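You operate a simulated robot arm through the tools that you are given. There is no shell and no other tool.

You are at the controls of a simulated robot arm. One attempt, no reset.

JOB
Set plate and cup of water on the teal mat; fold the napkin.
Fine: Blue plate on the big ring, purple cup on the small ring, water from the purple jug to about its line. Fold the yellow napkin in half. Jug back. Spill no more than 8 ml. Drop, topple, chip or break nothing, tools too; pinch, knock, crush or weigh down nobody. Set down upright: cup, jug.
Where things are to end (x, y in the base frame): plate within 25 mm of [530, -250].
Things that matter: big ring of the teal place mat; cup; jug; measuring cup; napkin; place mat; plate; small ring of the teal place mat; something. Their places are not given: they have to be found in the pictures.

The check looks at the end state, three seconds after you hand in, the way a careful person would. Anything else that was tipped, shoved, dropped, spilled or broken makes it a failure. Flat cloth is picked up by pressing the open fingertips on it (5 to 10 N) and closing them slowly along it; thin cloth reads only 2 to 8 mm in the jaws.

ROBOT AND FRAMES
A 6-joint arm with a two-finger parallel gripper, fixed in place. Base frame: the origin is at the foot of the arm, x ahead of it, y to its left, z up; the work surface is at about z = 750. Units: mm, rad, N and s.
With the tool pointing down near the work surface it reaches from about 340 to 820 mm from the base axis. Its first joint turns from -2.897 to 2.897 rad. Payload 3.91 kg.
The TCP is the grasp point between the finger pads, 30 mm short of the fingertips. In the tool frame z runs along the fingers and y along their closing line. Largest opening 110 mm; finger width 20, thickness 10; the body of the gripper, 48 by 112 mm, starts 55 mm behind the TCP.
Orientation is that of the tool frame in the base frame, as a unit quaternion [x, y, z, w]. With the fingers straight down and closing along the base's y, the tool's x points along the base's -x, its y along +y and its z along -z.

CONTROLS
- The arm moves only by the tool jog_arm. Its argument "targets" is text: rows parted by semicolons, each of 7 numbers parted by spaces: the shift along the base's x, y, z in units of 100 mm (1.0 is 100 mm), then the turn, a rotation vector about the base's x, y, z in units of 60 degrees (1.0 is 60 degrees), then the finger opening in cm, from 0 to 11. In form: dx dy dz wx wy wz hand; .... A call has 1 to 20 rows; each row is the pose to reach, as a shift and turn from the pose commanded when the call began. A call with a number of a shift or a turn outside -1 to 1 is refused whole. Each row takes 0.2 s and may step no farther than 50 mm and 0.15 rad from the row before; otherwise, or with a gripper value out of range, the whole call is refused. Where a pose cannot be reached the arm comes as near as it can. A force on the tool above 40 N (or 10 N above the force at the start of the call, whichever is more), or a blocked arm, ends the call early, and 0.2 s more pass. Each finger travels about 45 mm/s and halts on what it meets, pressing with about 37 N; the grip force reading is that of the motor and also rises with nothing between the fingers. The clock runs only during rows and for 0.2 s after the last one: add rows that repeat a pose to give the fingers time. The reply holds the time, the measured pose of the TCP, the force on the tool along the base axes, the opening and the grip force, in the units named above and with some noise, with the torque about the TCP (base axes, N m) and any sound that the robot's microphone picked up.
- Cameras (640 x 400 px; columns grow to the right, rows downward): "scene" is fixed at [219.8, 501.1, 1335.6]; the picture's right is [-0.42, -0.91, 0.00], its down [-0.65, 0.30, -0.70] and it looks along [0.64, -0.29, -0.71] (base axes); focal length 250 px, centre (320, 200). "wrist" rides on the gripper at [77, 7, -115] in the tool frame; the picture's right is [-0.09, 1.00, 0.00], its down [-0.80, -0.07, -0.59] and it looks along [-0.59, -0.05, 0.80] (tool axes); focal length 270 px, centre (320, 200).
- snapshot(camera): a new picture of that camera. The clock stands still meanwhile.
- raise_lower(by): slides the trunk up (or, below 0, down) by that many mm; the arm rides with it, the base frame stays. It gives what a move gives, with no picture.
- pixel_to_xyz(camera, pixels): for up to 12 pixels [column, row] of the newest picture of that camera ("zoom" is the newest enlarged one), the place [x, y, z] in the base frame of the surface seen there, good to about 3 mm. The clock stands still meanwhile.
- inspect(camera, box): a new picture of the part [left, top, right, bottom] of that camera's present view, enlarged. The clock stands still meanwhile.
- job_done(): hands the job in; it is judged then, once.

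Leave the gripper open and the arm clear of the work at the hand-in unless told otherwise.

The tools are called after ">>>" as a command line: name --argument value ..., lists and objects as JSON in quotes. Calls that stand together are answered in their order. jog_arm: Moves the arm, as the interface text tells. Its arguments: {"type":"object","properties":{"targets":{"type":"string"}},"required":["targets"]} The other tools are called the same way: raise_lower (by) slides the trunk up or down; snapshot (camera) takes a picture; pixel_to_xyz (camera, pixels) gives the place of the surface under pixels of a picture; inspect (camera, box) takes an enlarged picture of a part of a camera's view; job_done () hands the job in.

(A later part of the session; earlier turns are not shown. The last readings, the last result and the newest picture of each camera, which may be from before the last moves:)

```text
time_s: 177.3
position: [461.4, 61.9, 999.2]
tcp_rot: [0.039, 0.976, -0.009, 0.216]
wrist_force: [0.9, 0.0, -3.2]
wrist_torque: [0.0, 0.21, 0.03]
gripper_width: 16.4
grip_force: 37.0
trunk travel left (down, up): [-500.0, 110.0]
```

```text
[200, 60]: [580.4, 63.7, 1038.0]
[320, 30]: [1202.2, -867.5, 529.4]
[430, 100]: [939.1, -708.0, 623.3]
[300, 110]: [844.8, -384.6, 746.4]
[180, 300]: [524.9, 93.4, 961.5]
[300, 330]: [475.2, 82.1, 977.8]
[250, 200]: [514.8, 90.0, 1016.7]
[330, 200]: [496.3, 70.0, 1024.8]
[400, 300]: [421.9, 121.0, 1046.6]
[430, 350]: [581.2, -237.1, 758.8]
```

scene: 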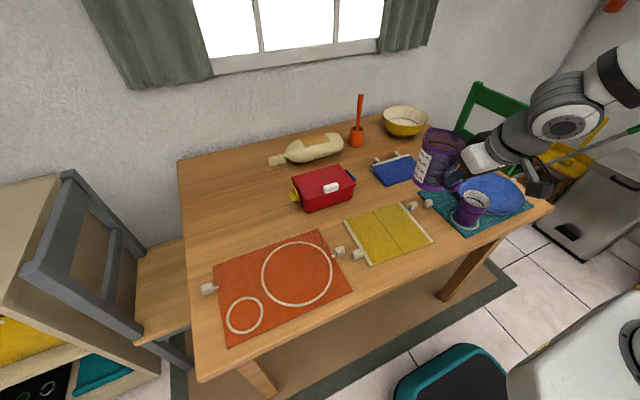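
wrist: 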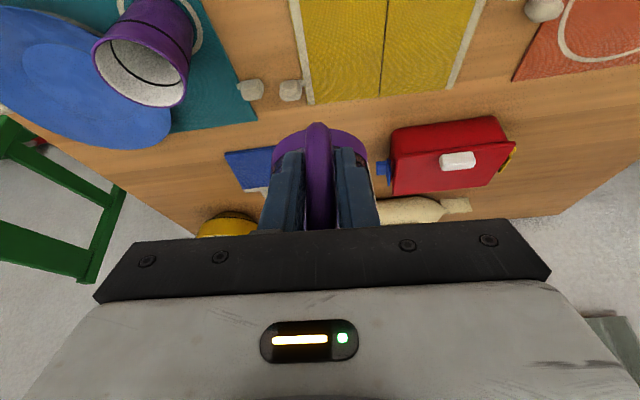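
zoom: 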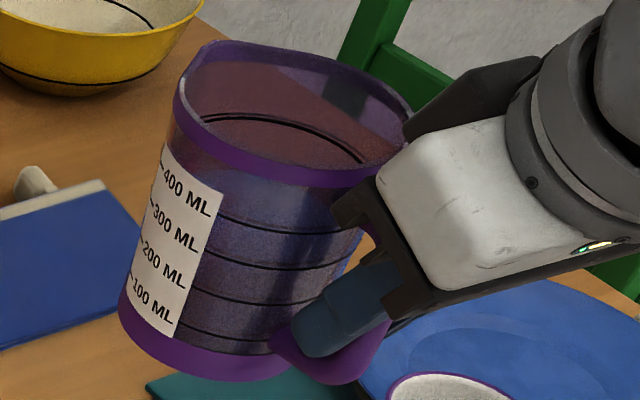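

I tilt the jug 30° in small steps while it is still away from the cup; by its level, flow shouldn't begin before about 47°.

>>> jog_arm --targets "0 0 0 0.001 0.015 0 0.6; 0 0 0 0.003 0.04 0 0.6; 0 0 0 0.006 0.075 0 0.6; 0 0 0 0.009 0.11 0 0.6; 0 0 0 0.012 0.145 0 0.6; 0 0 0 0.014 0.18 0 0.6; 0 0 0 0.017 0.215 0 0.6; 0 0 0 0.02 0.25 0 0.6; 0 0 0 0.023 0.285 0 0.6; 0 0 0 0.026 0.32 0 0.6; 0 0 0 0.029 0.36 0 0.6; 0 0 0 0.032 0.4 0 0.6; 0 0 0 0.035 0.44 0 0.6; 0 0 0 0.038 0.47 0 0.6; 0 0 0 0.04 0.49 0 0.6; 0 0 0 0.04 0.498 0 0.6; 0 0 0 0.04 0.498 0 0.6"

>>> inspect --camera "scene" --box '[400, 100, 540, 240]'

```text
time_s: 180.9
position: [461.1, 62.1, 997.7]
tcp_rot: [0.039, 0.998, 0.001, -0.044]
wrist_force: [0.2, -0.1, -3.7]
wrist_torque: [0.02, 0.14, 0.08]
gripper_width: 16.6
grip_force: 36.9
trunk travel left (down, up): [-500.0, 110.0]
```

```text
2.86 times, centred on (470, 170) of scene
```

zoom: 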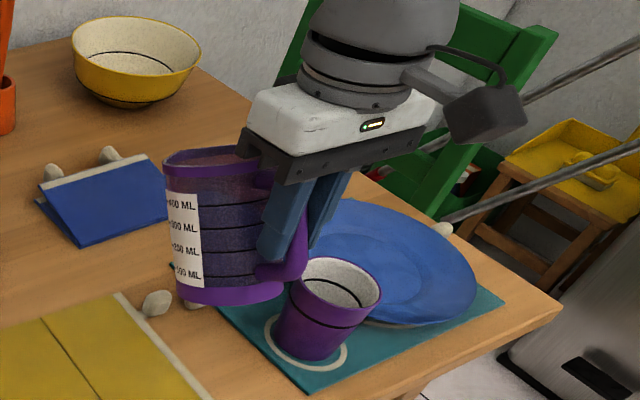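

Tilted 30°, no water moved out. I measure the cup rim in place before bringing the spout over.

>>> pixel_to_xyz --camera "zoom" --pixels '[[291, 282], [310, 261], [345, 259], [372, 274], [381, 295], [362, 308], [325, 303], [300, 293], [315, 357], [285, 345], [190, 155], [240, 148]]'

```text
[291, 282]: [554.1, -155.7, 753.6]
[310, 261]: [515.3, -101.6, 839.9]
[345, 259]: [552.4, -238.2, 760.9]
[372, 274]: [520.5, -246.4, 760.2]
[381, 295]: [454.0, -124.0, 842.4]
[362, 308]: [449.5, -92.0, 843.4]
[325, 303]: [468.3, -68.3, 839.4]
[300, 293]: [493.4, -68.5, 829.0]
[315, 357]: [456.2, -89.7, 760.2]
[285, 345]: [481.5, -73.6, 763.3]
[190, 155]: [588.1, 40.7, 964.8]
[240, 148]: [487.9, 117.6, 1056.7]
```

The cup centre is confirmed at about (482,-101), rim z≈841. I bring the tilted jug over, so that its lip ends about 12 mm behind the cup's centre and about 100 mm above.

>>> jog_arm --targets "-0.03 -0.04 0.04 0 0 0 0.6; -0.08 -0.1 0.08 0 0 0 0.6; -0.14 -0.17 0.12 0 0 0 0.6; -0.2 -0.25 0.12 0 0 0 0.6; -0.26 -0.33 0.12 0 0 0 0.6; -0.32 -0.41 0.12 0 0 0 0.6; -0.38 -0.49 0.12 0 0 0 0.6; -0.44 -0.56 0.12 0 0 0 0.6; -0.5 -0.63 0.12 0 0 0 0.6; -0.55 -0.69 0.12 0 0 0 0.6; -0.59 -0.74 0.12 0 0 0 0.6; -0.605 -0.76 0.12 0 0 0 0.6"

>>> jog_arm --targets "-0.03 -0.04 0 0 0 0 0.6; -0.08 -0.1 0 0 0 0 0.6; -0.14 -0.17 0 0 0 0 0.6; -0.2 -0.25 0 0 0 0 0.6; -0.26 -0.33 0 0 0 0 0.6; -0.32 -0.41 0 0 0 0 0.6; -0.38 -0.49 0 0 0 0 0.6; -0.44 -0.56 0 0 0 0 0.6; -0.5 -0.63 0 0 0 0 0.6; -0.55 -0.69 0 0 0 0 0.6; -0.59 -0.74 0 0 0 0 0.6; -0.605 -0.76 0 0 0 0 0.6; -0.605 -0.76 0 0 0 0 0.6"

>>> snapshot --camera "scene"

>>> inspect --camera "scene" --box '[400, 100, 560, 240]'

```text
time_s: 183.5
position: [400.3, -14.8, 1011.0]
tcp_rot: [0.039, 0.998, 0.001, -0.044]
wrist_force: [-1.2, -0.4, -3.4]
wrist_torque: [0.01, 0.16, 0.01]
gripper_width: 16.8
grip_force: 36.9
trunk travel left (down, up): [-500.0, 110.0]
```

```text
time_s: 186.3
position: [340.4, -90.0, 1011.7]
tcp_rot: [0.039, 0.998, 0.002, -0.044]
wrist_force: [0.3, -0.2, -3.3]
wrist_torque: [0.01, 0.14, -0.01]
gripper_width: 16.6
grip_force: 37.1
trunk travel left (down, up): [-500.0, 110.0]
```

```text
taken
```

scene: 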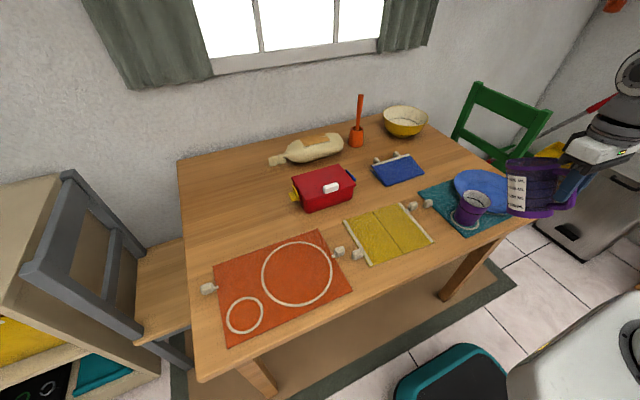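

```text
2.86 times, centred on (480, 170) of scene
```

zoom: 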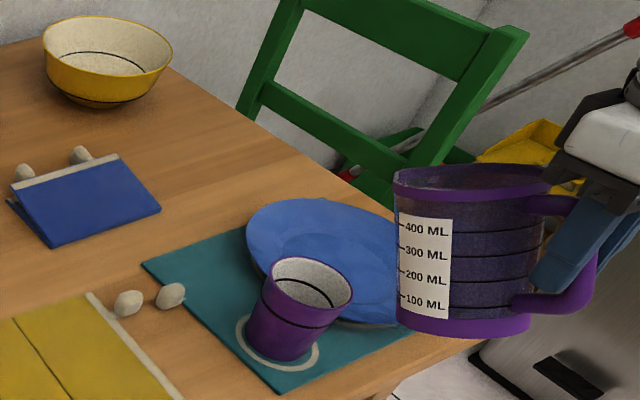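

A very good side view: jug, scale and cup are all visible. I measure the lip at zoom (397,172).

>>> pixel_to_xyz --camera "zoom" --pixels '[[396, 175], [398, 185], [400, 195], [398, 320], [530, 330], [545, 180], [470, 167], [420, 165]]'

>>> inspect --camera "scene" --box '[490, 145, 560, 230]'

```text
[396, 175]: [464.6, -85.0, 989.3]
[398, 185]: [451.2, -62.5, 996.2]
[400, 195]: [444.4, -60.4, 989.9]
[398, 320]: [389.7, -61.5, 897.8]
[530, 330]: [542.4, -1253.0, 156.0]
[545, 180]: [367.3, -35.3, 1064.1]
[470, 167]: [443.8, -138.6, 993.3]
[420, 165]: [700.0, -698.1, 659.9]
```

```text
4.71 times, centred on (525, 188) of scene
```

zoom: 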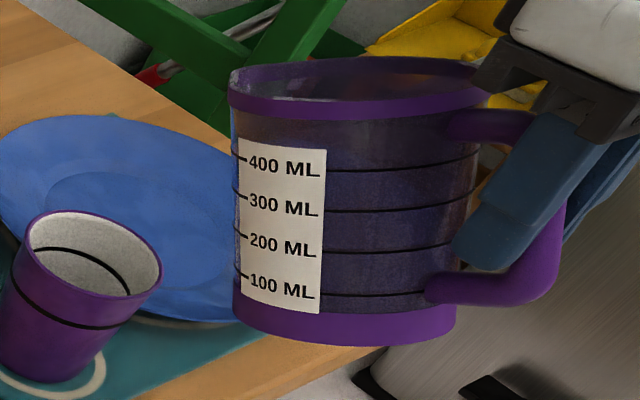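

The lip sits where computed, near (470,-100,983). I lower 80 mm at this tilt.

>>> jog_arm --targets "0 0 -0.04 0 0 0 0.6; 0 0 -0.1 0 0 0 0.6; 0 0 -0.18 0 0 0 0.6; 0 0 -0.26 0 0 0 0.6; 0 0 -0.34 0 0 0 0.6; 0 0 -0.42 0 0 0 0.6; 0 0 -0.5 0 0 0 0.6; 0 0 -0.58 0 0 0 0.6; 0 0 -0.66 0 0 0 0.6; 0 0 -0.73 0 0 0 0.6; 0 0 -0.78 0 0 0 0.6; 0 0 -0.8 0 0 0 0.6; 0 0 -0.8 0 0 0 0.6"

>>> inspect --camera "scene" --box '[430, 130, 560, 250]'

```text
time_s: 189.1
position: [341.5, -90.5, 930.8]
tcp_rot: [0.04, 0.998, 0.003, -0.045]
wrist_force: [-0.5, -0.8, -3.1]
wrist_torque: [-0.01, 0.16, -0.02]
gripper_width: 16.5
grip_force: 37.1
trunk travel left (down, up): [-500.0, 110.0]
```

```text
3.33 times, centred on (495, 190) of scene
```

zoom: 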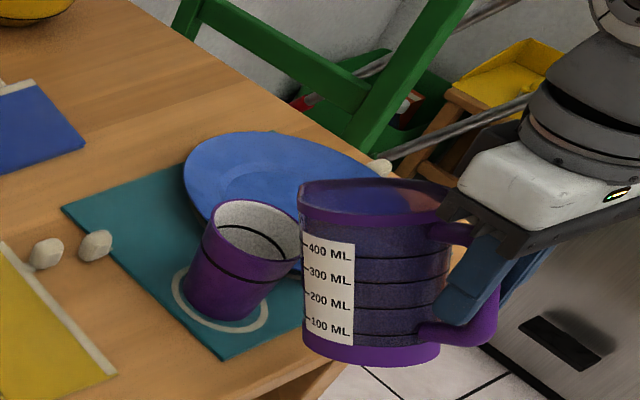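

Now I tilt to about 42° while bringing the lip down to about 28 mm above the rim.

>>> jog_arm --targets "0.01 0 -0.01 0.0016 0.02 0 0.6; 0.02 -0.001 -0.02 0.0032 0.04 0 0.6; 0.03 -0.002 -0.027 0.0048 0.06 0 0.6; 0.04 -0.003 -0.034 0.0064 0.08 0 0.6; 0.05 -0.004 -0.04 0.008 0.1 0 0.6; 0.058 -0.005 -0.046 0.0096 0.12 0 0.6; 0.066 -0.005 -0.052 0.011 0.14 0 0.6; 0.074 -0.006 -0.058 0.0128 0.16 0 0.6; 0.082 -0.007 -0.063 0.0144 0.18 0 0.6; 0.089 -0.007 -0.067 0.016 0.199 0 0.6; 0.089 -0.007 -0.067 0.016 0.199 0 0.6"

>>> inspect --camera "scene" --box '[430, 130, 560, 250]'

```text
time_s: 191.5
position: [349.6, -91.3, 923.2]
tcp_rot: [0.04, 0.988, 0.007, -0.148]
wrist_force: [0.3, -0.6, -3.8]
wrist_torque: [0.02, 0.12, -0.03]
gripper_width: 16.6
grip_force: 37.2
trunk travel left (down, up): [-500.0, 110.0]
```

```text
3.33 times, centred on (495, 190) of scene
```

zoom: 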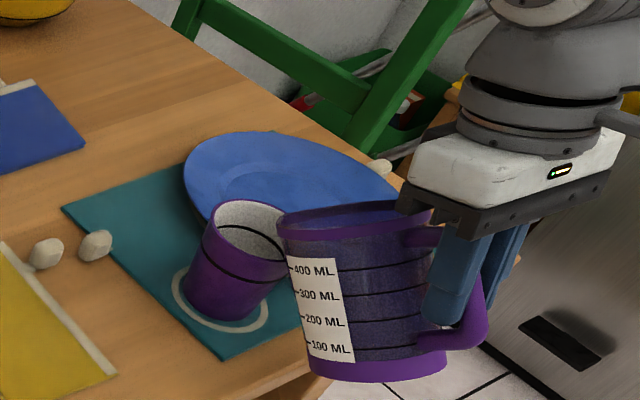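

I check the lip's real place now at zoom (279,216) and compare with the cup.

>>> pixel_to_xyz --camera "zoom" --pixels '[[278, 218], [279, 225], [282, 232], [300, 208], [283, 260], [245, 235], [285, 235], [310, 372]]'

>>> inspect --camera "scene" --box '[465, 180, 535, 240]'

```text
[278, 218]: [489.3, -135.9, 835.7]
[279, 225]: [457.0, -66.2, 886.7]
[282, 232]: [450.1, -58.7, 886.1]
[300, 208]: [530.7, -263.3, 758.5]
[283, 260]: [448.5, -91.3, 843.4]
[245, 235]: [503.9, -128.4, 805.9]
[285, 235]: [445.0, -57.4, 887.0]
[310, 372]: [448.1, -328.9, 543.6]
```

```text
6.67 times, centred on (500, 210) of scene
```

zoom: 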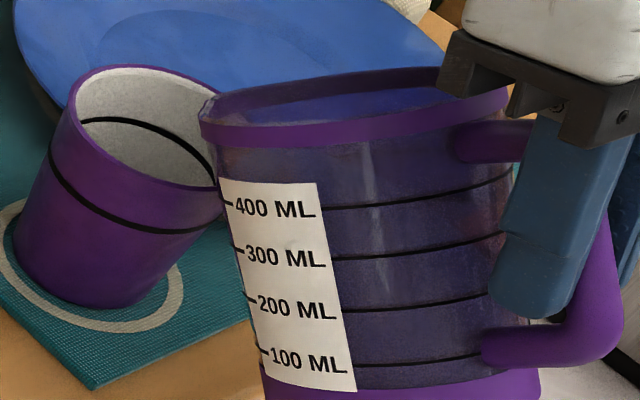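

The lip is at about (470,-101,868), inside the cup's opening and about 27 mm above its rim, matching the calculation. I tilt on about the lip to 48°.

>>> jog_arm --targets "0.01 -0.001 0.021 0.0013 0.0166 0 0.6; 0.02 -0.002 0.042 0.0027 0.0332 0 0.6; 0.03 -0.002 0.063 0.004 0.05 0 0.6; 0.041 -0.003 0.083 0.0053 0.0665 0 0.6; 0.052 -0.004 0.104 0.0067 0.083 0 0.6; 0.064 -0.005 0.124 0.008 0.0997 0 0.6; 0.064 -0.005 0.124 0.008 0.0997 0 0.6"

>>> inspect --camera "scene" --box '[455, 170, 535, 240]'

```text
time_s: 193.1
position: [356.7, -93.1, 936.9]
tcp_rot: [0.038, 0.979, 0.008, -0.2]
wrist_force: [-0.9, 0.0, -3.7]
wrist_torque: [0.03, 0.08, -0.07]
gripper_width: 16.8
grip_force: 37.4
trunk travel left (down, up): [-500.0, 110.0]
```

```text
5.71 times, centred on (495, 205) of scene
```

zoom: 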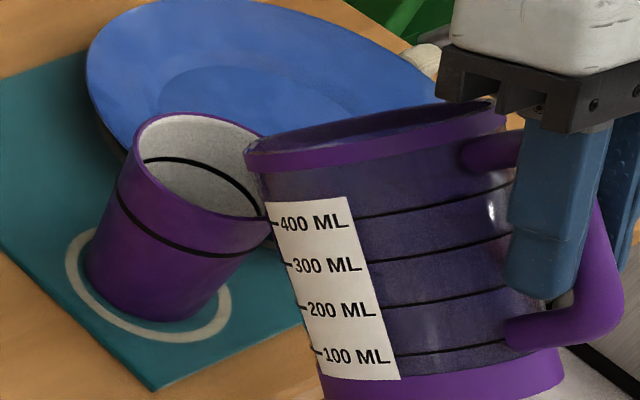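

No flow yet. On to 51°.

>>> jog_arm --targets "0.012 -0.001 0.02 0.0013 0.0166 0 0.6; 0.024 -0.002 0.04 0.0027 0.0332 0 0.6; 0.037 -0.003 0.059 0.004 0.0498 0 0.6; 0.037 -0.003 0.059 0.004 0.0498 0 0.6; 0.037 -0.003 0.059 0.004 0.0498 0 0.6"

>>> inspect --camera "scene" --box '[455, 170, 535, 240]'

```text
time_s: 194.3
position: [359.7, -92.2, 942.6]
tcp_rot: [0.038, 0.973, 0.009, -0.226]
wrist_force: [-0.3, -0.5, -3.4]
wrist_torque: [0.0, 0.09, -0.01]
gripper_width: 16.4
grip_force: 36.6
trunk travel left (down, up): [-500.0, 110.0]
```

```text
5.71 times, centred on (495, 205) of scene
```

zoom: 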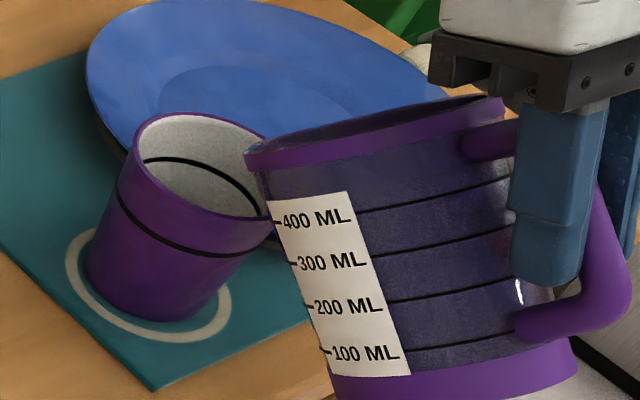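

Still no flow. On to 54°.

>>> jog_arm --targets "0.013 -0.001 0.019 0.0013 0.0166 0 0.6; 0.026 -0.002 0.038 0.0027 0.0332 0 0.6; 0.04 -0.003 0.057 0.004 0.0498 0 0.6; 0.04 -0.003 0.057 0.004 0.0498 0 0.6"

>>> inspect --camera "scene" --box '[455, 170, 535, 240]'

```text
time_s: 195.3
position: [362.7, -93.1, 948.5]
tcp_rot: [0.038, 0.967, 0.011, -0.252]
wrist_force: [-1.0, -0.3, -3.2]
wrist_torque: [-0.01, 0.04, -0.01]
gripper_width: 16.9
grip_force: 36.8
trunk travel left (down, up): [-500.0, 110.0]
```

```text
5.71 times, centred on (495, 205) of scene
```

zoom: 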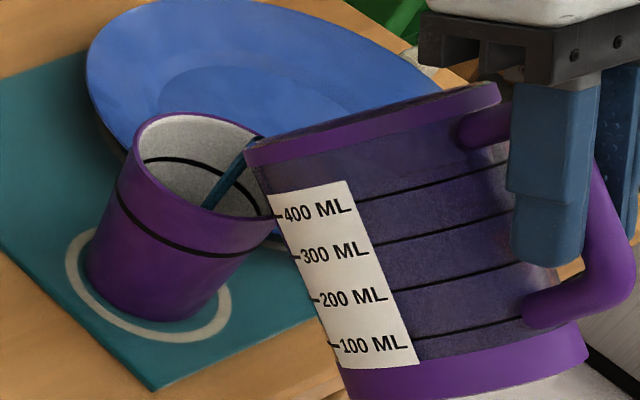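

A thin stream is running into the cup. I hold here for a second and look again.

>>> jog_arm --targets "0 0 0 0 0 0 0.6; 0 0 0 0 0 0 0.6; 0 0 0 0 0 0 0.6; 0 0 0 0 0 0 0.6; 0 0 0 0 0 0 0.6"

>>> inspect --camera "scene" --box '[455, 170, 535, 240]'

```text
time_s: 196.5
position: [363.7, -91.8, 948.4]
tcp_rot: [0.038, 0.967, 0.01, -0.251]
wrist_force: [0.3, -0.3, -4.4]
wrist_torque: [0.0, 0.05, 0.02]
gripper_width: 16.5
grip_force: 36.4
trunk travel left (down, up): [-500.0, 110.0]
```

```text
5.71 times, centred on (495, 205) of scene
```

zoom: 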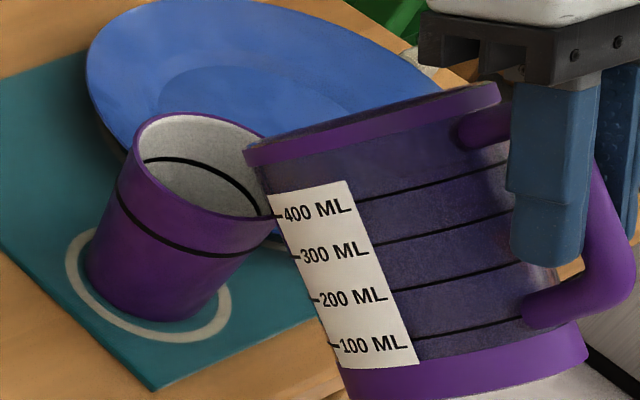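

The flow stopped by itself at 54°, so each step of tilt gives a set amount. I tilt another 3°, then hold.

>>> jog_arm --targets "0.007 -0.0005 0.0095 0.0007 0.0083 0 0.6; 0.014 -0.001 0.019 0.0013 0.0166 0 0.6; 0.021 -0.0015 0.028 0.002 0.025 0 0.6; 0.028 -0.002 0.037 0.0027 0.0332 0 0.6; 0.035 -0.0025 0.046 0.0033 0.0415 0 0.6; 0.0425 -0.003 0.0545 0.004 0.0498 0 0.6; 0.0425 -0.003 0.0545 0.004 0.0498 0 0.6"

>>> inspect --camera "scene" --box '[455, 170, 535, 240]'

```text
time_s: 198.1
position: [368.4, -91.8, 954.0]
tcp_rot: [0.038, 0.96, 0.011, -0.276]
wrist_force: [-0.3, 0.0, -2.6]
wrist_torque: [0.03, 0.05, 0.01]
gripper_width: 16.6
grip_force: 37.2
trunk travel left (down, up): [-500.0, 110.0]
```

```text
5.71 times, centred on (495, 205) of scene
```

zoom: 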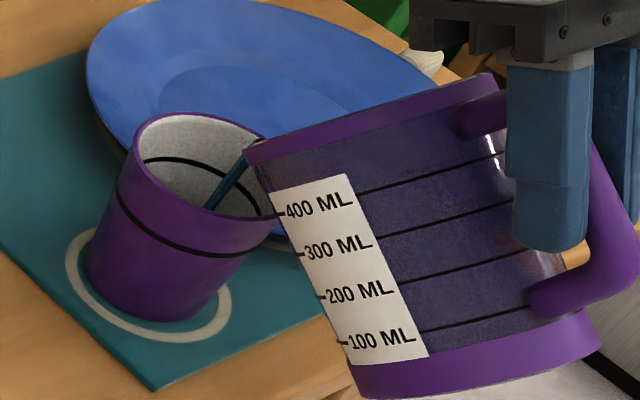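

The stream stays inside the cup. Another 3° (to 60°), then hold a moment.

>>> jog_arm --targets "0.0077 -0.0005 0.009 0.0007 0.0083 0 0.6; 0.0153 -0.001 0.018 0.0013 0.0166 0 0.6; 0.023 -0.0015 0.0265 0.002 0.025 0 0.6; 0.0307 -0.002 0.0355 0.0027 0.0332 0 0.6; 0.038 -0.0025 0.044 0.0033 0.0415 0 0.6; 0.046 -0.003 0.053 0.004 0.0498 0 0.6; 0.046 -0.003 0.053 0.004 0.0498 0 0.6; 0.046 -0.003 0.053 0.004 0.0498 0 0.6"

>>> inspect --camera "scene" --box '[455, 170, 535, 240]'

```text
time_s: 199.9
position: [372.7, -92.7, 960.9]
tcp_rot: [0.038, 0.952, 0.013, -0.302]
wrist_force: [-0.3, 0.3, -3.4]
wrist_torque: [0.04, 0.04, 0.0]
gripper_width: 16.4
grip_force: 37.3
trunk travel left (down, up): [-500.0, 110.0]
```

```text
5.71 times, centred on (495, 205) of scene
```

zoom: 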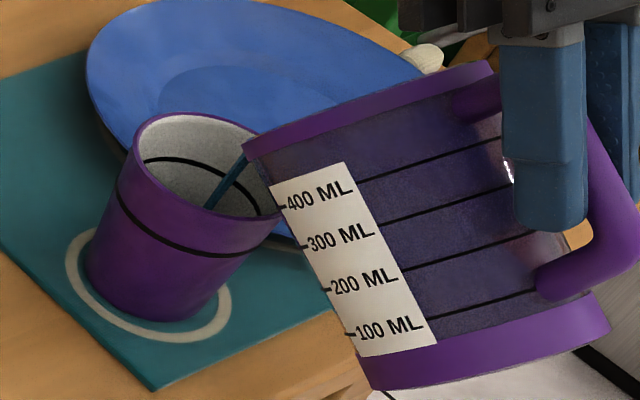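

Still streaming, and the water is not yet up to the visible part of the inner wall. I hold for a second.

>>> jog_arm --targets "0 0 0 0 0 0 0.6; 0 0 0 0 0 0 0.6; 0 0 0 0 0 0 0.6; 0 0 0 0 0 0 0.6; 0 0 0 0 0 0 0.6; 0 0 0 0 0 0 0.6; 0 0 0 0 0 0 0.6"

>>> inspect --camera "scene" --box '[460, 180, 500, 215]'

```text
time_s: 201.5
position: [373.0, -93.5, 960.0]
tcp_rot: [0.038, 0.953, 0.013, -0.302]
wrist_force: [0.7, 0.2, -3.1]
wrist_torque: [0.0, 0.03, 0.0]
gripper_width: 16.6
grip_force: 36.8
trunk travel left (down, up): [-500.0, 110.0]
```

```text
11.43 times, centred on (480, 198) of scene
```

zoom: 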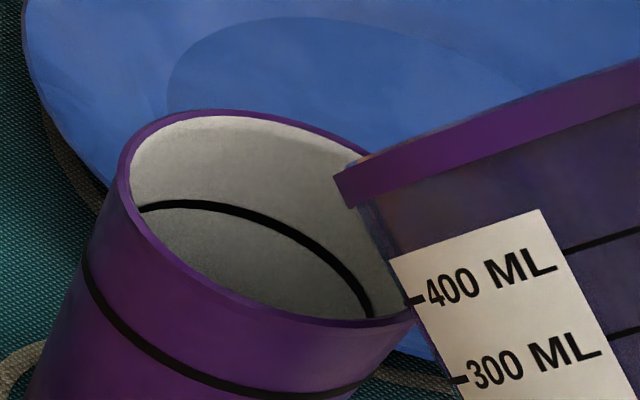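

Stopped at 60°; the level is still below the line. On to 63°.

>>> jog_arm --targets "0.008 -0.0005 0.0083 0.0007 0.0083 0 0.6; 0.016 -0.001 0.0167 0.0013 0.0166 0 0.6; 0.024 -0.0015 0.025 0.002 0.025 0 0.6; 0.032 -0.002 0.0333 0.0027 0.0332 0 0.6; 0.04 -0.0025 0.0417 0.0033 0.0415 0 0.6; 0.048 -0.003 0.05 0.004 0.0498 0 0.6; 0.048 -0.003 0.05 0.004 0.0498 0 0.6; 0.048 -0.003 0.05 0.004 0.0498 0 0.6; 0.048 -0.003 0.05 0.004 0.0498 0 0.6; 0.048 -0.003 0.05 0.004 0.0498 0 0.6"

>>> inspect --camera "scene" --box '[460, 180, 500, 215]'

```text
time_s: 203.7
position: [377.6, -94.6, 964.9]
tcp_rot: [0.038, 0.945, 0.014, -0.326]
wrist_force: [0.1, -0.6, -2.6]
wrist_torque: [0.03, 0.01, -0.01]
gripper_width: 16.8
grip_force: 37.1
trunk travel left (down, up): [-500.0, 110.0]
```

```text
11.43 times, centred on (480, 198) of scene
```

zoom: 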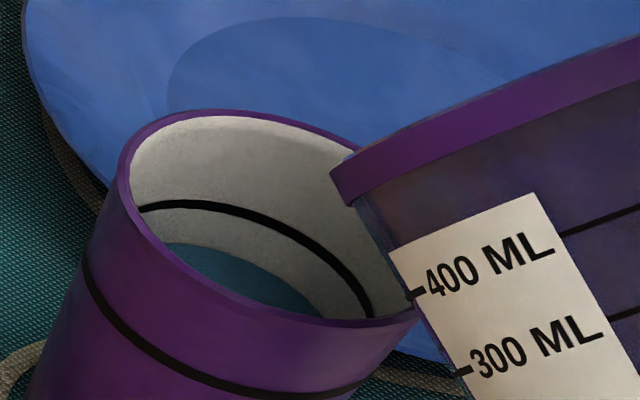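

Water is now visible in the cup, its far edge about 14 mm below the inner black line. I go on in 2° steps.

>>> jog_arm --targets "0.0085 -0.0005 0.008 0.0007 0.0083 0 0.6; 0.017 -0.001 0.016 0.0013 0.0166 0 0.6; 0.0255 -0.0015 0.024 0.002 0.025 0 0.6; 0.034 -0.002 0.032 0.0027 0.0332 0 0.6; 0.034 -0.002 0.032 0.0027 0.0332 0 0.6; 0.034 -0.002 0.032 0.0027 0.0332 0 0.6; 0.034 -0.002 0.032 0.0027 0.0332 0 0.6; 0.034 -0.002 0.032 0.0027 0.0332 0 0.6; 0.034 -0.002 0.032 0.0027 0.0332 0 0.6"

>>> inspect --camera "scene" --box '[460, 180, 500, 215]'

```text
time_s: 205.7
position: [380.5, -92.7, 968.3]
tcp_rot: [0.037, 0.939, 0.015, -0.342]
wrist_force: [-0.2, -0.2, -1.7]
wrist_torque: [0.02, 0.0, 0.01]
gripper_width: 16.5
grip_force: 36.9
trunk travel left (down, up): [-500.0, 110.0]
```

```text
11.43 times, centred on (480, 198) of scene
```

zoom: 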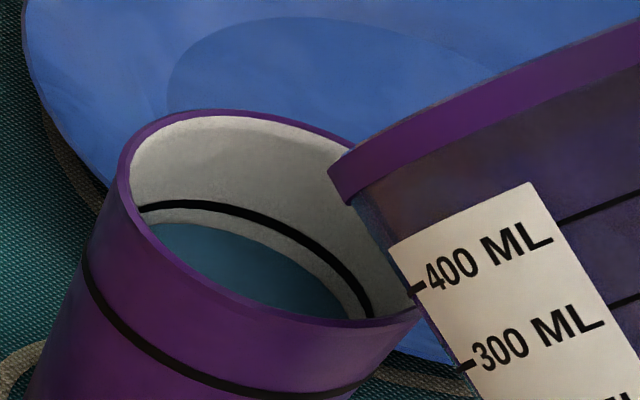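

The level rose about 7 mm with 2°, and about 6–7 mm remain. Another 1.5°.

>>> jog_arm --targets "0.0087 -0.0005 0.0077 0.0007 0.0083 0 0.6; 0.0173 -0.001 0.0153 0.0013 0.0166 0 0.6; 0.026 -0.0015 0.023 0.002 0.0249 0 0.6; 0.026 -0.0015 0.023 0.002 0.0249 0 0.6; 0.026 -0.0015 0.023 0.002 0.0249 0 0.6; 0.026 -0.0015 0.023 0.002 0.0249 0 0.6; 0.026 -0.0015 0.023 0.002 0.0249 0 0.6; 0.026 -0.0015 0.023 0.002 0.0249 0 0.6"

>>> inspect --camera "scene" --box '[460, 180, 500, 215]'

```text
time_s: 207.5
position: [382.9, -93.8, 971.4]
tcp_rot: [0.037, 0.934, 0.014, -0.355]
wrist_force: [-0.7, 0.3, -1.7]
wrist_torque: [0.0, 0.02, -0.02]
gripper_width: 16.4
grip_force: 37.9
trunk travel left (down, up): [-500.0, 110.0]
```

```text
11.43 times, centred on (480, 198) of scene
```

zoom: 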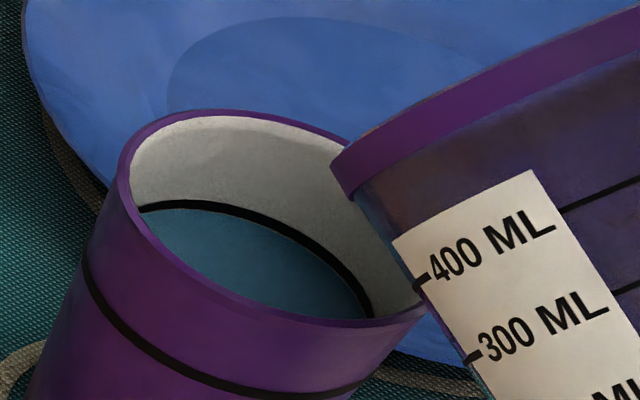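

The water edge now touches the lower edge of the inner line. A touch more (0.4°) to bring it to the line's middle.

>>> jog_arm --targets "0.0035 0 0.003 0.0003 0.0033 0 0.6; 0.007 0 0.006 0.0005 0.0066 0 0.6; 0.007 0 0.006 0.0005 0.0066 0 0.6; 0.007 0 0.006 0.0005 0.0066 0 0.6; 0.007 0 0.006 0.0005 0.0066 0 0.6; 0.007 0 0.006 0.0005 0.0066 0 0.6"

>>> inspect --camera "scene" --box '[460, 180, 500, 215]'

```text
time_s: 208.9
position: [383.3, -93.4, 970.2]
tcp_rot: [0.037, 0.933, 0.015, -0.358]
wrist_force: [0.1, -0.7, -3.0]
wrist_torque: [0.0, 0.03, 0.0]
gripper_width: 16.2
grip_force: 37.4
trunk travel left (down, up): [-500.0, 110.0]
```

```text
11.43 times, centred on (480, 198) of scene
```

zoom: 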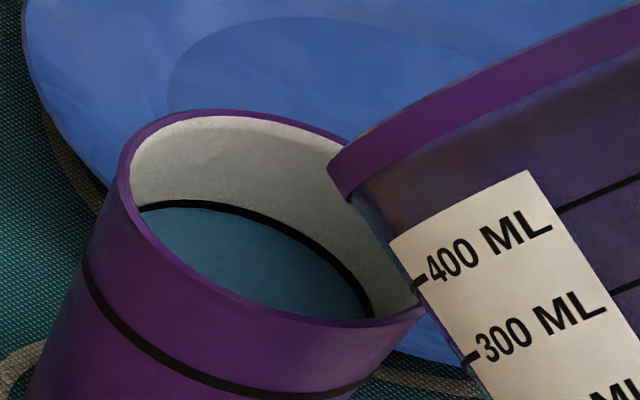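

The water is at the line. Now I tilt back about the lip to about 42°, raising the lip a little on the way.

>>> jog_arm --targets "-0.05 0.004 -0.045 -0.0039 -0.0482 0 0.6; -0.083 0.0066 -0.077 -0.0065 -0.0814 0 0.6; -0.115 0.009 -0.111 -0.0092 -0.1147 0 0.6; -0.146 0.0117 -0.126 -0.0118 -0.1476 0 0.6; -0.176 0.014 -0.142 -0.0146 -0.1815 0 0.6; -0.204 0.0163 -0.159 -0.0172 -0.2144 0 0.6; -0.231 0.0185 -0.176 -0.0198 -0.2473 0 0.6; -0.257 0.0206 -0.195 -0.0226 -0.2812 0 0.6; -0.281 0.0225 -0.215 -0.0252 -0.3141 0 0.6; -0.304 0.0243 -0.235 -0.0278 -0.347 0 0.6; -0.325 0.026 -0.257 -0.0306 -0.3809 0 0.6; -0.345 0.0276 -0.279 -0.0332 -0.4138 0 0.6; -0.345 0.0276 -0.279 -0.0332 -0.4138 0 0.6"

>>> inspect --camera "scene" --box '[430, 130, 560, 250]'

```text
time_s: 211.7
position: [349.1, -89.9, 943.4]
tcp_rot: [0.039, 0.988, 0.007, -0.148]
wrist_force: [-0.8, -0.2, -1.4]
wrist_torque: [-0.01, 0.04, 0.0]
gripper_width: 16.2
grip_force: 36.9
trunk travel left (down, up): [-500.0, 110.0]
```

```text
3.33 times, centred on (495, 190) of scene
```

zoom: 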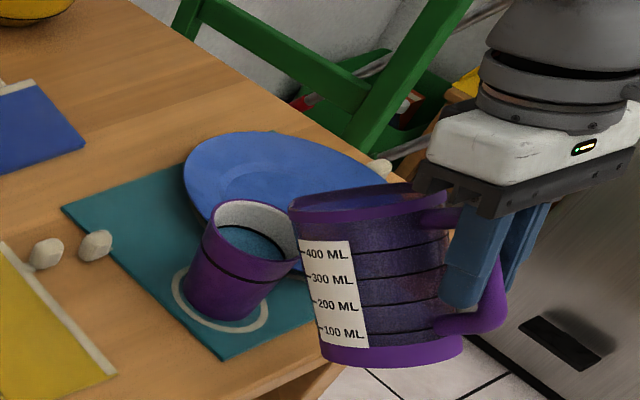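

The cup is filled and nothing is seen on the mat. I raise the jug 90 mm straight up, then move away and bring it upright.

>>> jog_arm --targets "0 0 0.04 0 0 0 0.6; 0 0 0.1 0 0 0 0.6; 0 0 0.18 0 0 0 0.6; 0 0 0.27 0 0 0 0.6; 0 0 0.36 0 0 0 0.6; 0 0 0.45 0 0 0 0.6; 0 0 0.54 0 0 0 0.6; 0 0 0.63 0 0 0 0.6; 0 0 0.72 0 0 0 0.6; 0 0 0.8 0 0 0 0.6; 0 0 0.86 0 0 0 0.6; 0 0 0.9 0 0 0 0.6"

>>> jog_arm --targets "0.03 0.04 0 -0.002 -0.02 0 0.6; 0.08 0.1 0 -0.004 -0.05 0 0.6; 0.14 0.17 0 -0.007 -0.085 0 0.6; 0.2 0.25 0 -0.01 -0.12 0 0.6; 0.26 0.33 0 -0.013 -0.155 0 0.6; 0.32 0.41 0 -0.016 -0.19 0 0.6; 0.38 0.49 0 -0.018 -0.225 0 0.6; 0.44 0.57 0 -0.021 -0.26 0 0.6; 0.5 0.65 0 -0.024 -0.295 0 0.6; 0.56 0.72 0 -0.026 -0.32 0 0.6; 0.6 0.76 0 -0.028 -0.34 0 0.6; 0.62 0.78 0 -0.028 -0.349 0 0.6"

>>> jog_arm --targets "0.03 0.04 0 -0.002 -0.02 0 0.6; 0.08 0.1 0 -0.004 -0.05 0 0.6; 0.14 0.17 0 -0.007 -0.085 0 0.6; 0.2 0.25 0 -0.01 -0.12 0 0.6; 0.26 0.33 0 -0.013 -0.155 0 0.6; 0.32 0.41 0 -0.016 -0.19 0 0.6; 0.37 0.49 0 -0.018 -0.225 0 0.6; 0.42 0.57 0 -0.021 -0.26 0 0.6; 0.46 0.63 0 -0.024 -0.295 0 0.6; 0.49 0.68 0 -0.026 -0.32 0 0.6; 0.5 0.72 0 -0.028 -0.34 0 0.6; 0.5 0.74 0 -0.028 -0.349 0 0.6; 0.5 0.74 0 -0.028 -0.349 0 0.6"

>>> snapshot --camera "scene"

>>> inspect --camera "scene" --box '[430, 170, 560, 250]'

```text
time_s: 214.3
position: [350.1, -89.8, 1033.1]
tcp_rot: [0.039, 0.988, 0.007, -0.147]
wrist_force: [0.3, -0.1, -3.1]
wrist_torque: [0.0, 0.03, 0.02]
gripper_width: 16.2
grip_force: 36.9
trunk travel left (down, up): [-500.0, 110.0]
```

```text
time_s: 216.9
position: [410.9, -11.7, 1034.5]
tcp_rot: [0.04, 0.999, -0.002, 0.035]
wrist_force: [-0.2, 0.3, -2.3]
wrist_torque: [-0.01, 0.12, -0.03]
gripper_width: 16.3
grip_force: 37.2
trunk travel left (down, up): [-500.0, 110.0]
```

```text
time_s: 219.7
position: [461.9, 62.4, 1032.9]
tcp_rot: [0.039, 0.975, -0.008, 0.217]
wrist_force: [-0.8, -0.8, -1.7]
wrist_torque: [0.0, 0.13, 0.01]
gripper_width: 16.3
grip_force: 37.3
trunk travel left (down, up): [-500.0, 110.0]
```

```text
taken
```

scene: 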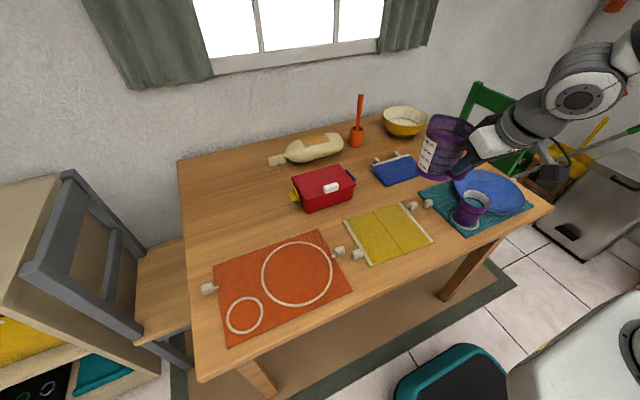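

```text
4.92 times, centred on (495, 210) of scene
```

zoom: 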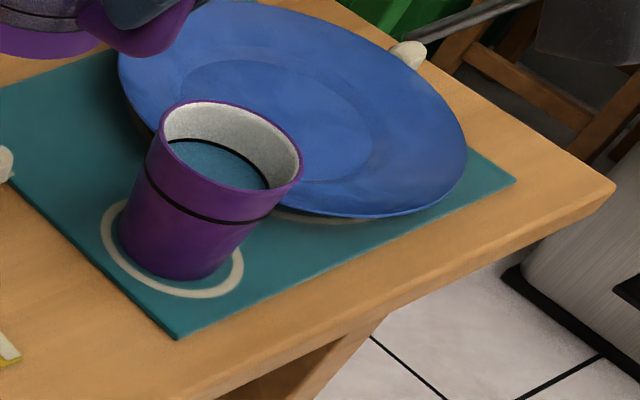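

The cup is filled to its line with no spill visible, and the jug is upright again. I carry it back towards its place along +y with a slow yaw back to +5°.

>>> jog_arm --targets "-0.005 0.04 0 0 0 0.001 0.6; -0.01 0.1 0 0 0 0.003 0.6; -0.015 0.18 0 0 0 0.006 0.6; -0.02 0.28 0 0 0 0.009 0.6; -0.03 0.38 0 0 0 0.012 0.6; -0.035 0.48 0 0 0 0.015 0.6; -0.04 0.58 0 0 0 0.018 0.6; -0.05 0.68 0 0 0 0.021 0.6; -0.055 0.78 0 0 0 0.025 0.6; -0.06 0.87 0 0 0 0.028 0.6; -0.07 0.95 0 0 0 0.031 0.6; -0.07 1.0 0 0 0 0.0323 0.6"

>>> jog_arm --targets "-0.005 0.04 0 0 0 0.001 0.6; -0.01 0.1 0 0 0 0.003 0.6; -0.015 0.18 0 0 0 0.006 0.6; -0.02 0.28 0 0 0 0.009 0.6; -0.03 0.38 0 0 0 0.012 0.6; -0.035 0.48 0 0 0 0.015 0.6; -0.04 0.58 0 0 0 0.018 0.6; -0.05 0.68 0 0 0 0.021 0.6; -0.055 0.78 0 0 0 0.025 0.6; -0.06 0.87 0 0 0 0.028 0.6; -0.07 0.95 0 0 0 0.031 0.6; -0.07 1.0 0 0 0 0.0323 0.6"

>>> jog_arm --targets "-0.005 0.04 0 0 0 0.001 0.6; -0.01 0.1 0 0 0 0.003 0.6; -0.015 0.18 0 0 0 0.006 0.6; -0.02 0.28 0 0 0 0.009 0.6; -0.03 0.38 0 0 0 0.012 0.6; -0.035 0.48 0 0 0 0.015 0.6; -0.04 0.58 0 0 0 0.018 0.6; -0.05 0.68 0 0 0 0.021 0.6; -0.055 0.78 0 0 0 0.025 0.6; -0.06 0.87 0 0 0 0.028 0.6; -0.07 0.95 0 0 0 0.031 0.6; -0.07 1.0 0 0 0 0.0323 0.6"

>>> jog_arm --targets "-0.005 0.04 0 0 0 0.001 0.6; -0.01 0.1 0 0 0 0.003 0.6; -0.015 0.18 0 0 0 0.006 0.6; -0.02 0.28 0 0 0 0.009 0.6; -0.03 0.38 0 0 0 0.012 0.6; -0.035 0.48 0 0 0 0.015 0.6; -0.04 0.58 0 0 0 0.018 0.6; -0.05 0.68 0 0 0 0.021 0.6; -0.055 0.78 0 0 0 0.025 0.6; -0.06 0.87 0 0 0 0.028 0.6; -0.07 0.95 0 0 0 0.031 0.6; -0.07 1.0 0 0 0 0.0323 0.6"

>>> jog_arm --targets "-0.005 0.04 0 0 0 0.001 0.6; -0.01 0.1 0 0 0 0.003 0.6; -0.015 0.18 0 0 0 0.006 0.6; -0.02 0.28 0 0 0 0.009 0.6; -0.03 0.38 0 0 0 0.012 0.6; -0.035 0.48 0 0 0 0.015 0.6; -0.04 0.58 0 0 0 0.018 0.6; -0.05 0.68 0 0 0 0.021 0.6; -0.055 0.78 0 0 0 0.025 0.6; -0.06 0.87 0 0 0 0.028 0.6; -0.07 0.95 0 0 0 0.031 0.6; -0.07 1.0 0 0 0 0.0323 0.6"

>>> snapshot --camera "scene"

>>> snapshot --camera "wrist"

```text
time_s: 222.3
position: [453.4, 162.4, 1032.1]
tcp_rot: [0.023, 0.976, -0.005, 0.215]
wrist_force: [-0.5, 0.3, -2.1]
wrist_torque: [0.03, 0.13, -0.01]
gripper_width: 16.3
grip_force: 36.6
trunk travel left (down, up): [-500.0, 110.0]
```

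```text
time_s: 224.9
position: [447.5, 261.2, 1033.7]
tcp_rot: [0.006, 0.976, -0.002, 0.216]
wrist_force: [-0.6, 0.1, -2.4]
wrist_torque: [0.0, 0.16, 0.01]
gripper_width: 16.4
grip_force: 36.9
trunk travel left (down, up): [-500.0, 110.0]
```

```text
time_s: 227.5
position: [440.1, 362.1, 1032.8]
tcp_rot: [-0.011, 0.977, 0.003, 0.215]
wrist_force: [-0.1, 0.7, -2.3]
wrist_torque: [0.02, 0.14, 0.0]
gripper_width: 16.4
grip_force: 37.3
trunk travel left (down, up): [-500.0, 110.0]
```

```text
time_s: 230.1
position: [433.3, 461.7, 1033.0]
tcp_rot: [-0.028, 0.976, 0.006, 0.215]
wrist_force: [0.0, -0.4, -2.1]
wrist_torque: [0.01, 0.15, -0.03]
gripper_width: 16.4
grip_force: 36.9
trunk travel left (down, up): [-500.0, 110.0]
```

```text
time_s: 232.7
position: [426.4, 562.2, 1032.5]
tcp_rot: [-0.044, 0.975, 0.009, 0.216]
wrist_force: [0.9, -0.9, -2.3]
wrist_torque: [-0.03, 0.13, -0.03]
gripper_width: 16.2
grip_force: 36.9
trunk travel left (down, up): [-500.0, 110.0]
```

```text
taken
```

scene: 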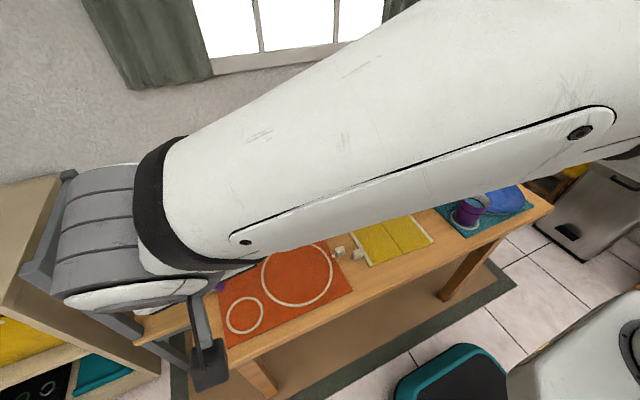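

```text
taken
```

wrist: 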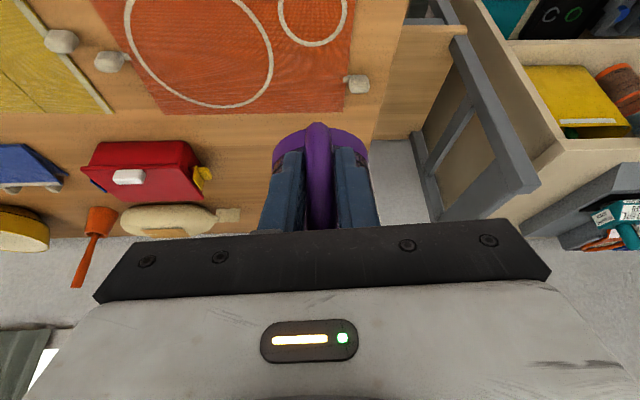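

I check where the orange mat's end knob is (wrist pixel (357,84)) relative to the jug's standing place.

>>> pixel_to_xyz --camera "wrist" --pixels '[[357, 84], [347, 84], [366, 84], [357, 93], [357, 75], [283, 20], [346, 20], [316, 45], [375, 108], [354, 110]]'

```text
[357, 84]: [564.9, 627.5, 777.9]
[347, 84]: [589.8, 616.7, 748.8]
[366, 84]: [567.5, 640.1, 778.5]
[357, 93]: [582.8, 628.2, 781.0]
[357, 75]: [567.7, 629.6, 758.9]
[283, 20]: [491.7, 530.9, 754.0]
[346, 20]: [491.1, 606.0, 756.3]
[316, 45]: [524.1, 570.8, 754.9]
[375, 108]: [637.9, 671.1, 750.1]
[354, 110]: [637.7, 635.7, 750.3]
```

The knob is about 80 mm from the jug's centre there, which is clear. I shift y by +19 mm and descend 100 mm.

>>> jog_arm --targets "0 0.04 -0.04 0 0 0 0.6; 0 0.08 -0.1 0 0 0 0.6; 0 0.12 -0.18 0 0 0 0.6; 0 0.16 -0.27 0 0 0 0.6; 0 0.19 -0.37 0 0 0 0.6; 0 0.19 -0.47 0 0 0 0.6; 0 0.19 -0.57 0 0 0 0.6; 0 0.19 -0.67 0 0 0 0.6; 0 0.19 -0.77 0 0 0 0.6; 0 0.19 -0.86 0 0 0 0.6; 0 0.19 -0.94 0 0 0 0.6; 0 0.19 -1.0 0 0 0 0.6"

>>> jog_arm --targets "0 0 -0.06 0 0 0 0.6; 0 0 -0.14 0 0 0 0.6; 0 0 -0.22 0 0 0 0.6; 0 0 -0.3 0 0 0 0.6; 0 0 -0.38 0 0 0 0.6; 0 0 -0.46 0 0 0 0.6; 0 0 -0.54 0 0 0 0.6; 0 0 -0.62 0 0 0 0.6; 0 0 -0.7 0 0 0 0.6; 0 0 -0.77 0 0 0 0.6; 0 0 -0.83 0 0 0 0.6; 0 0 -0.86 0 0 0 0.6; 0 0 -0.86 0 0 0 0.6"

>>> snapshot --camera "wrist"

>>> inspect --camera "scene" --box '[150, 220, 290, 340]'

```text
time_s: 235.3
position: [427.5, 580.4, 932.2]
tcp_rot: [-0.043, 0.975, 0.009, 0.216]
wrist_force: [-0.8, 0.8, -2.2]
wrist_torque: [-0.02, 0.12, -0.03]
gripper_width: 16.7
grip_force: 36.9
trunk travel left (down, up): [-500.0, 110.0]
```

```text
time_s: 238.1
position: [426.7, 581.3, 845.4]
tcp_rot: [-0.043, 0.976, 0.01, 0.215]
wrist_force: [0.1, 0.0, -2.0]
wrist_torque: [-0.03, 0.11, 0.02]
gripper_width: 16.6
grip_force: 36.6
trunk travel left (down, up): [-500.0, 110.0]
```

```text
taken
```

wrist: 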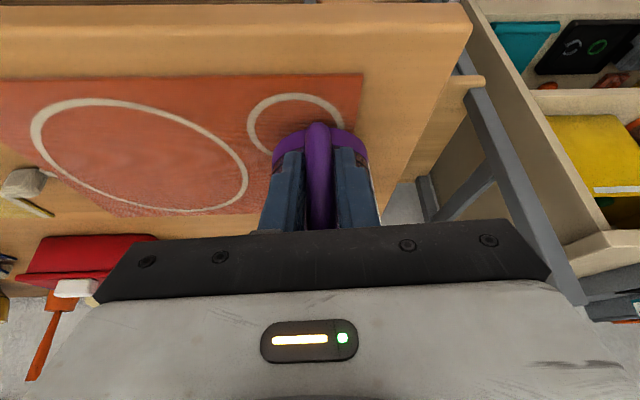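

```text
3.33 times, centred on (220, 280) of scene
```

zoom: 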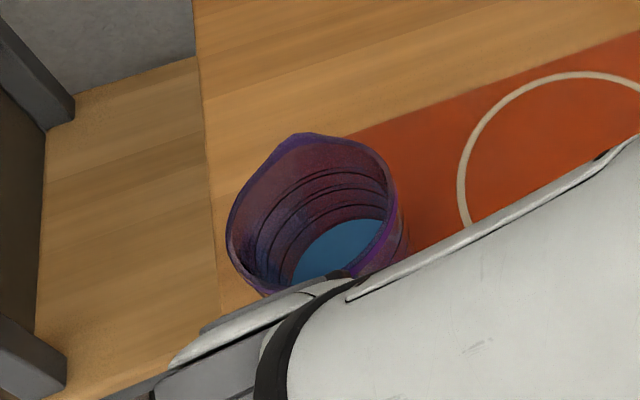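

I lower the last bit in small separate steps, watching the force.

>>> jog_arm --targets "0 0 -0.03 0 0 0 0.6; 0 0 -0.06 0 0 0 0.6; 0 0 -0.09 0 0 0 0.6; 0 0 -0.11 0 0 0 0.6; 0 0 -0.11 0 0 0 0.6"

```text
time_s: 239.3
position: [427.3, 580.6, 836.0]
tcp_rot: [-0.044, 0.975, 0.01, 0.216]
wrist_force: [-0.5, 0.3, -1.8]
wrist_torque: [-0.02, 0.11, 0.0]
gripper_width: 16.4
grip_force: 37.1
trunk travel left (down, up): [-500.0, 110.0]
```

>>> jog_arm --targets "0 0 -0.01 0 0 0 0.6; 0 0 -0.02 0 0 0 0.6; 0 0 -0.03 0 0 0 0.6; 0 0 -0.03 0 0 0 0.6"

```text
time_s: 240.3
position: [425.5, 580.2, 831.7]
tcp_rot: [-0.043, 0.975, 0.01, 0.217]
wrist_force: [0.2, 0.3, -0.1]
wrist_torque: [0.02, -0.02, 0.02]
gripper_width: 16.4
grip_force: 37.1
trunk travel left (down, up): [-500.0, 110.0]
```

The weight has gone off the wrist, so the jug is touching down. One more millimetre.

>>> jog_arm --targets "0 0 -0.005 0 0 0 0.6; 0 0 -0.01 0 0 0 0.6; 0 0 -0.01 0 0 0 0.6"

```text
time_s: 241.1
position: [425.6, 580.1, 832.5]
tcp_rot: [-0.043, 0.975, 0.01, 0.216]
wrist_force: [-3.3, 0.3, 5.4]
wrist_torque: [0.04, -0.48, 0.04]
gripper_width: 16.5
grip_force: 37.1
trunk travel left (down, up): [-500.0, 110.0]
```

The jug is resting (5 N up). I open the fingers slowly.

>>> jog_arm --targets "0 0 0 0 0 0 1.6; 0 0 0 0 0 0 1.8; 0 0 0 0 0 0 2.0; 0 0 0 0 0 0 2.4; 0 0 0 0 0 0 3.0; 0 0 0 0 0 0 4.0; 0 0 0 0 0 0 5.0; 0 0 0 0 0 0 5.0"

>>> inspect --camera "wrist" --box '[220, 60, 440, 240]'

>>> inspect --camera "scene" --box '[150, 220, 290, 340]'

```text
time_s: 242.9
position: [426.1, 579.9, 829.8]
tcp_rot: [-0.043, 0.975, 0.01, 0.216]
wrist_force: [-0.7, 0.2, 0.5]
wrist_torque: [0.01, 0.01, 0.04]
gripper_width: 50.3
grip_force: 0.2
trunk travel left (down, up): [-500.0, 110.0]
```

```text
2.22 times, centred on (330, 150) of wrist
```

zoom: 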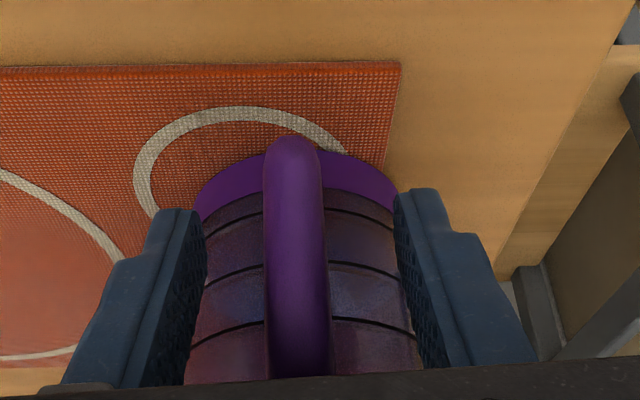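

```text
3.33 times, centred on (220, 280) of scene
```

zoom: 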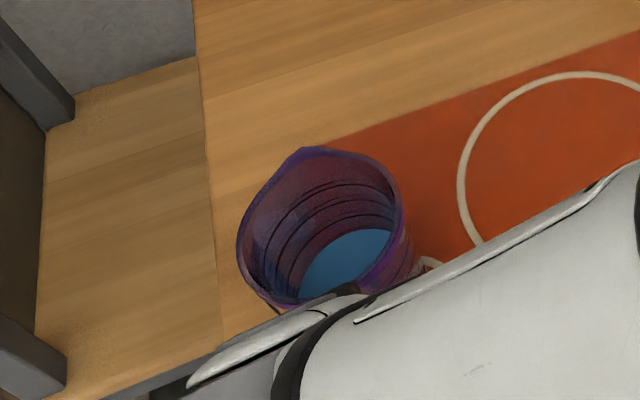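

The jug stands upright on its old spot. I withdraw along the tool axis.

>>> jog_arm --targets "-0.042 -0.004 0.09 0 0 0 5; -0.1 -0.009 0.22 0 0 0 5; -0.18 -0.016 0.39 0 0 0 5; -0.26 -0.023 0.56 0 0 0 5; -0.36 -0.032 0.77 0 0 0 5; -0.46 -0.04 0.99 0 0 0 5"

>>> jog_arm --targets "0 -0.25 0.2 0 0 0 5; 0 -0.5 0.4 0 0 0 5; 0 -0.75 0.6 0 0 0 5; 0 -1.0 0.7 0 0 0 5"

>>> jog_arm --targets "0.1 -0.25 0 0 0 0 5; 0.2 -0.5 0 0 0 0 5; 0.3 -0.75 0 0 0 0 5; 0.4 -1.0 0 0 0 0 5"

>>> jog_arm --targets "0.1 -0.25 0 0 0 0 5; 0.2 -0.5 0 0 0 0 5; 0.3 -0.75 0 0 0 0 5; 0.4 -1.0 0 0 0 0 5"

>>> snapshot --camera "scene"

>>> snapshot --camera "wrist"

```text
time_s: 244.3
position: [380.6, 578.2, 929.1]
tcp_rot: [-0.044, 0.975, 0.011, 0.216]
wrist_force: [-1.1, 0.4, 0.4]
wrist_torque: [0.02, -0.01, -0.01]
gripper_width: 50.0
grip_force: 0.0
trunk travel left (down, up): [-500.0, 110.0]
```

```text
time_s: 245.3
position: [382.4, 478.3, 1000.4]
tcp_rot: [-0.043, 0.975, 0.011, 0.216]
wrist_force: [-0.8, -0.5, 0.3]
wrist_torque: [0.03, 0.01, 0.02]
gripper_width: 50.2
grip_force: 0.0
trunk travel left (down, up): [-500.0, 110.0]
```

```text
time_s: 246.3
position: [422.0, 376.6, 999.8]
tcp_rot: [-0.043, 0.975, 0.01, 0.217]
wrist_force: [0.2, -0.3, -0.6]
wrist_torque: [0.0, -0.02, 0.0]
gripper_width: 50.0
grip_force: 0.0
trunk travel left (down, up): [-500.0, 110.0]
```

```text
time_s: 247.3
position: [460.8, 277.0, 999.7]
tcp_rot: [-0.045, 0.975, 0.01, 0.216]
wrist_force: [0.0, 0.0, -0.1]
wrist_torque: [0.01, 0.0, 0.01]
gripper_width: 50.1
grip_force: 0.1
trunk travel left (down, up): [-500.0, 110.0]
```

```text
taken
```

scene: 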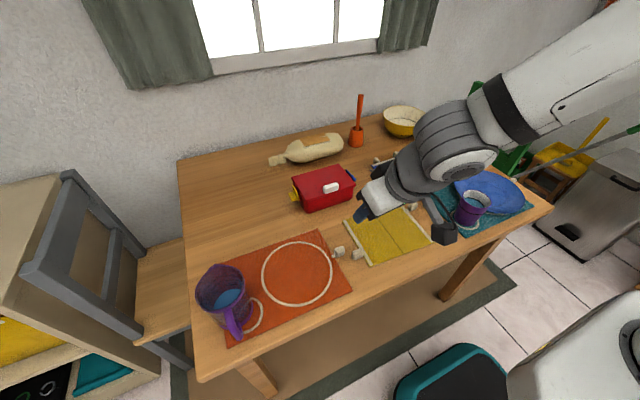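

```text
taken
```

wrist: 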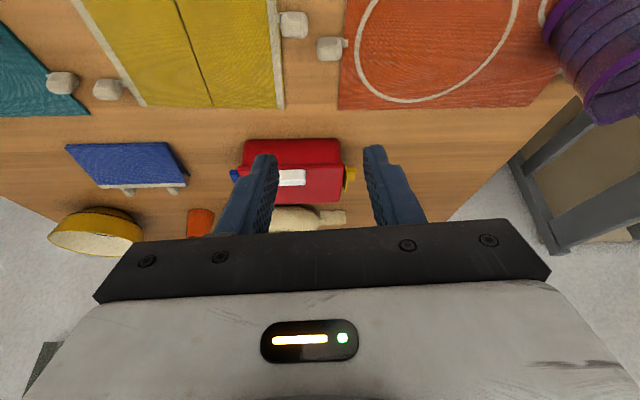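

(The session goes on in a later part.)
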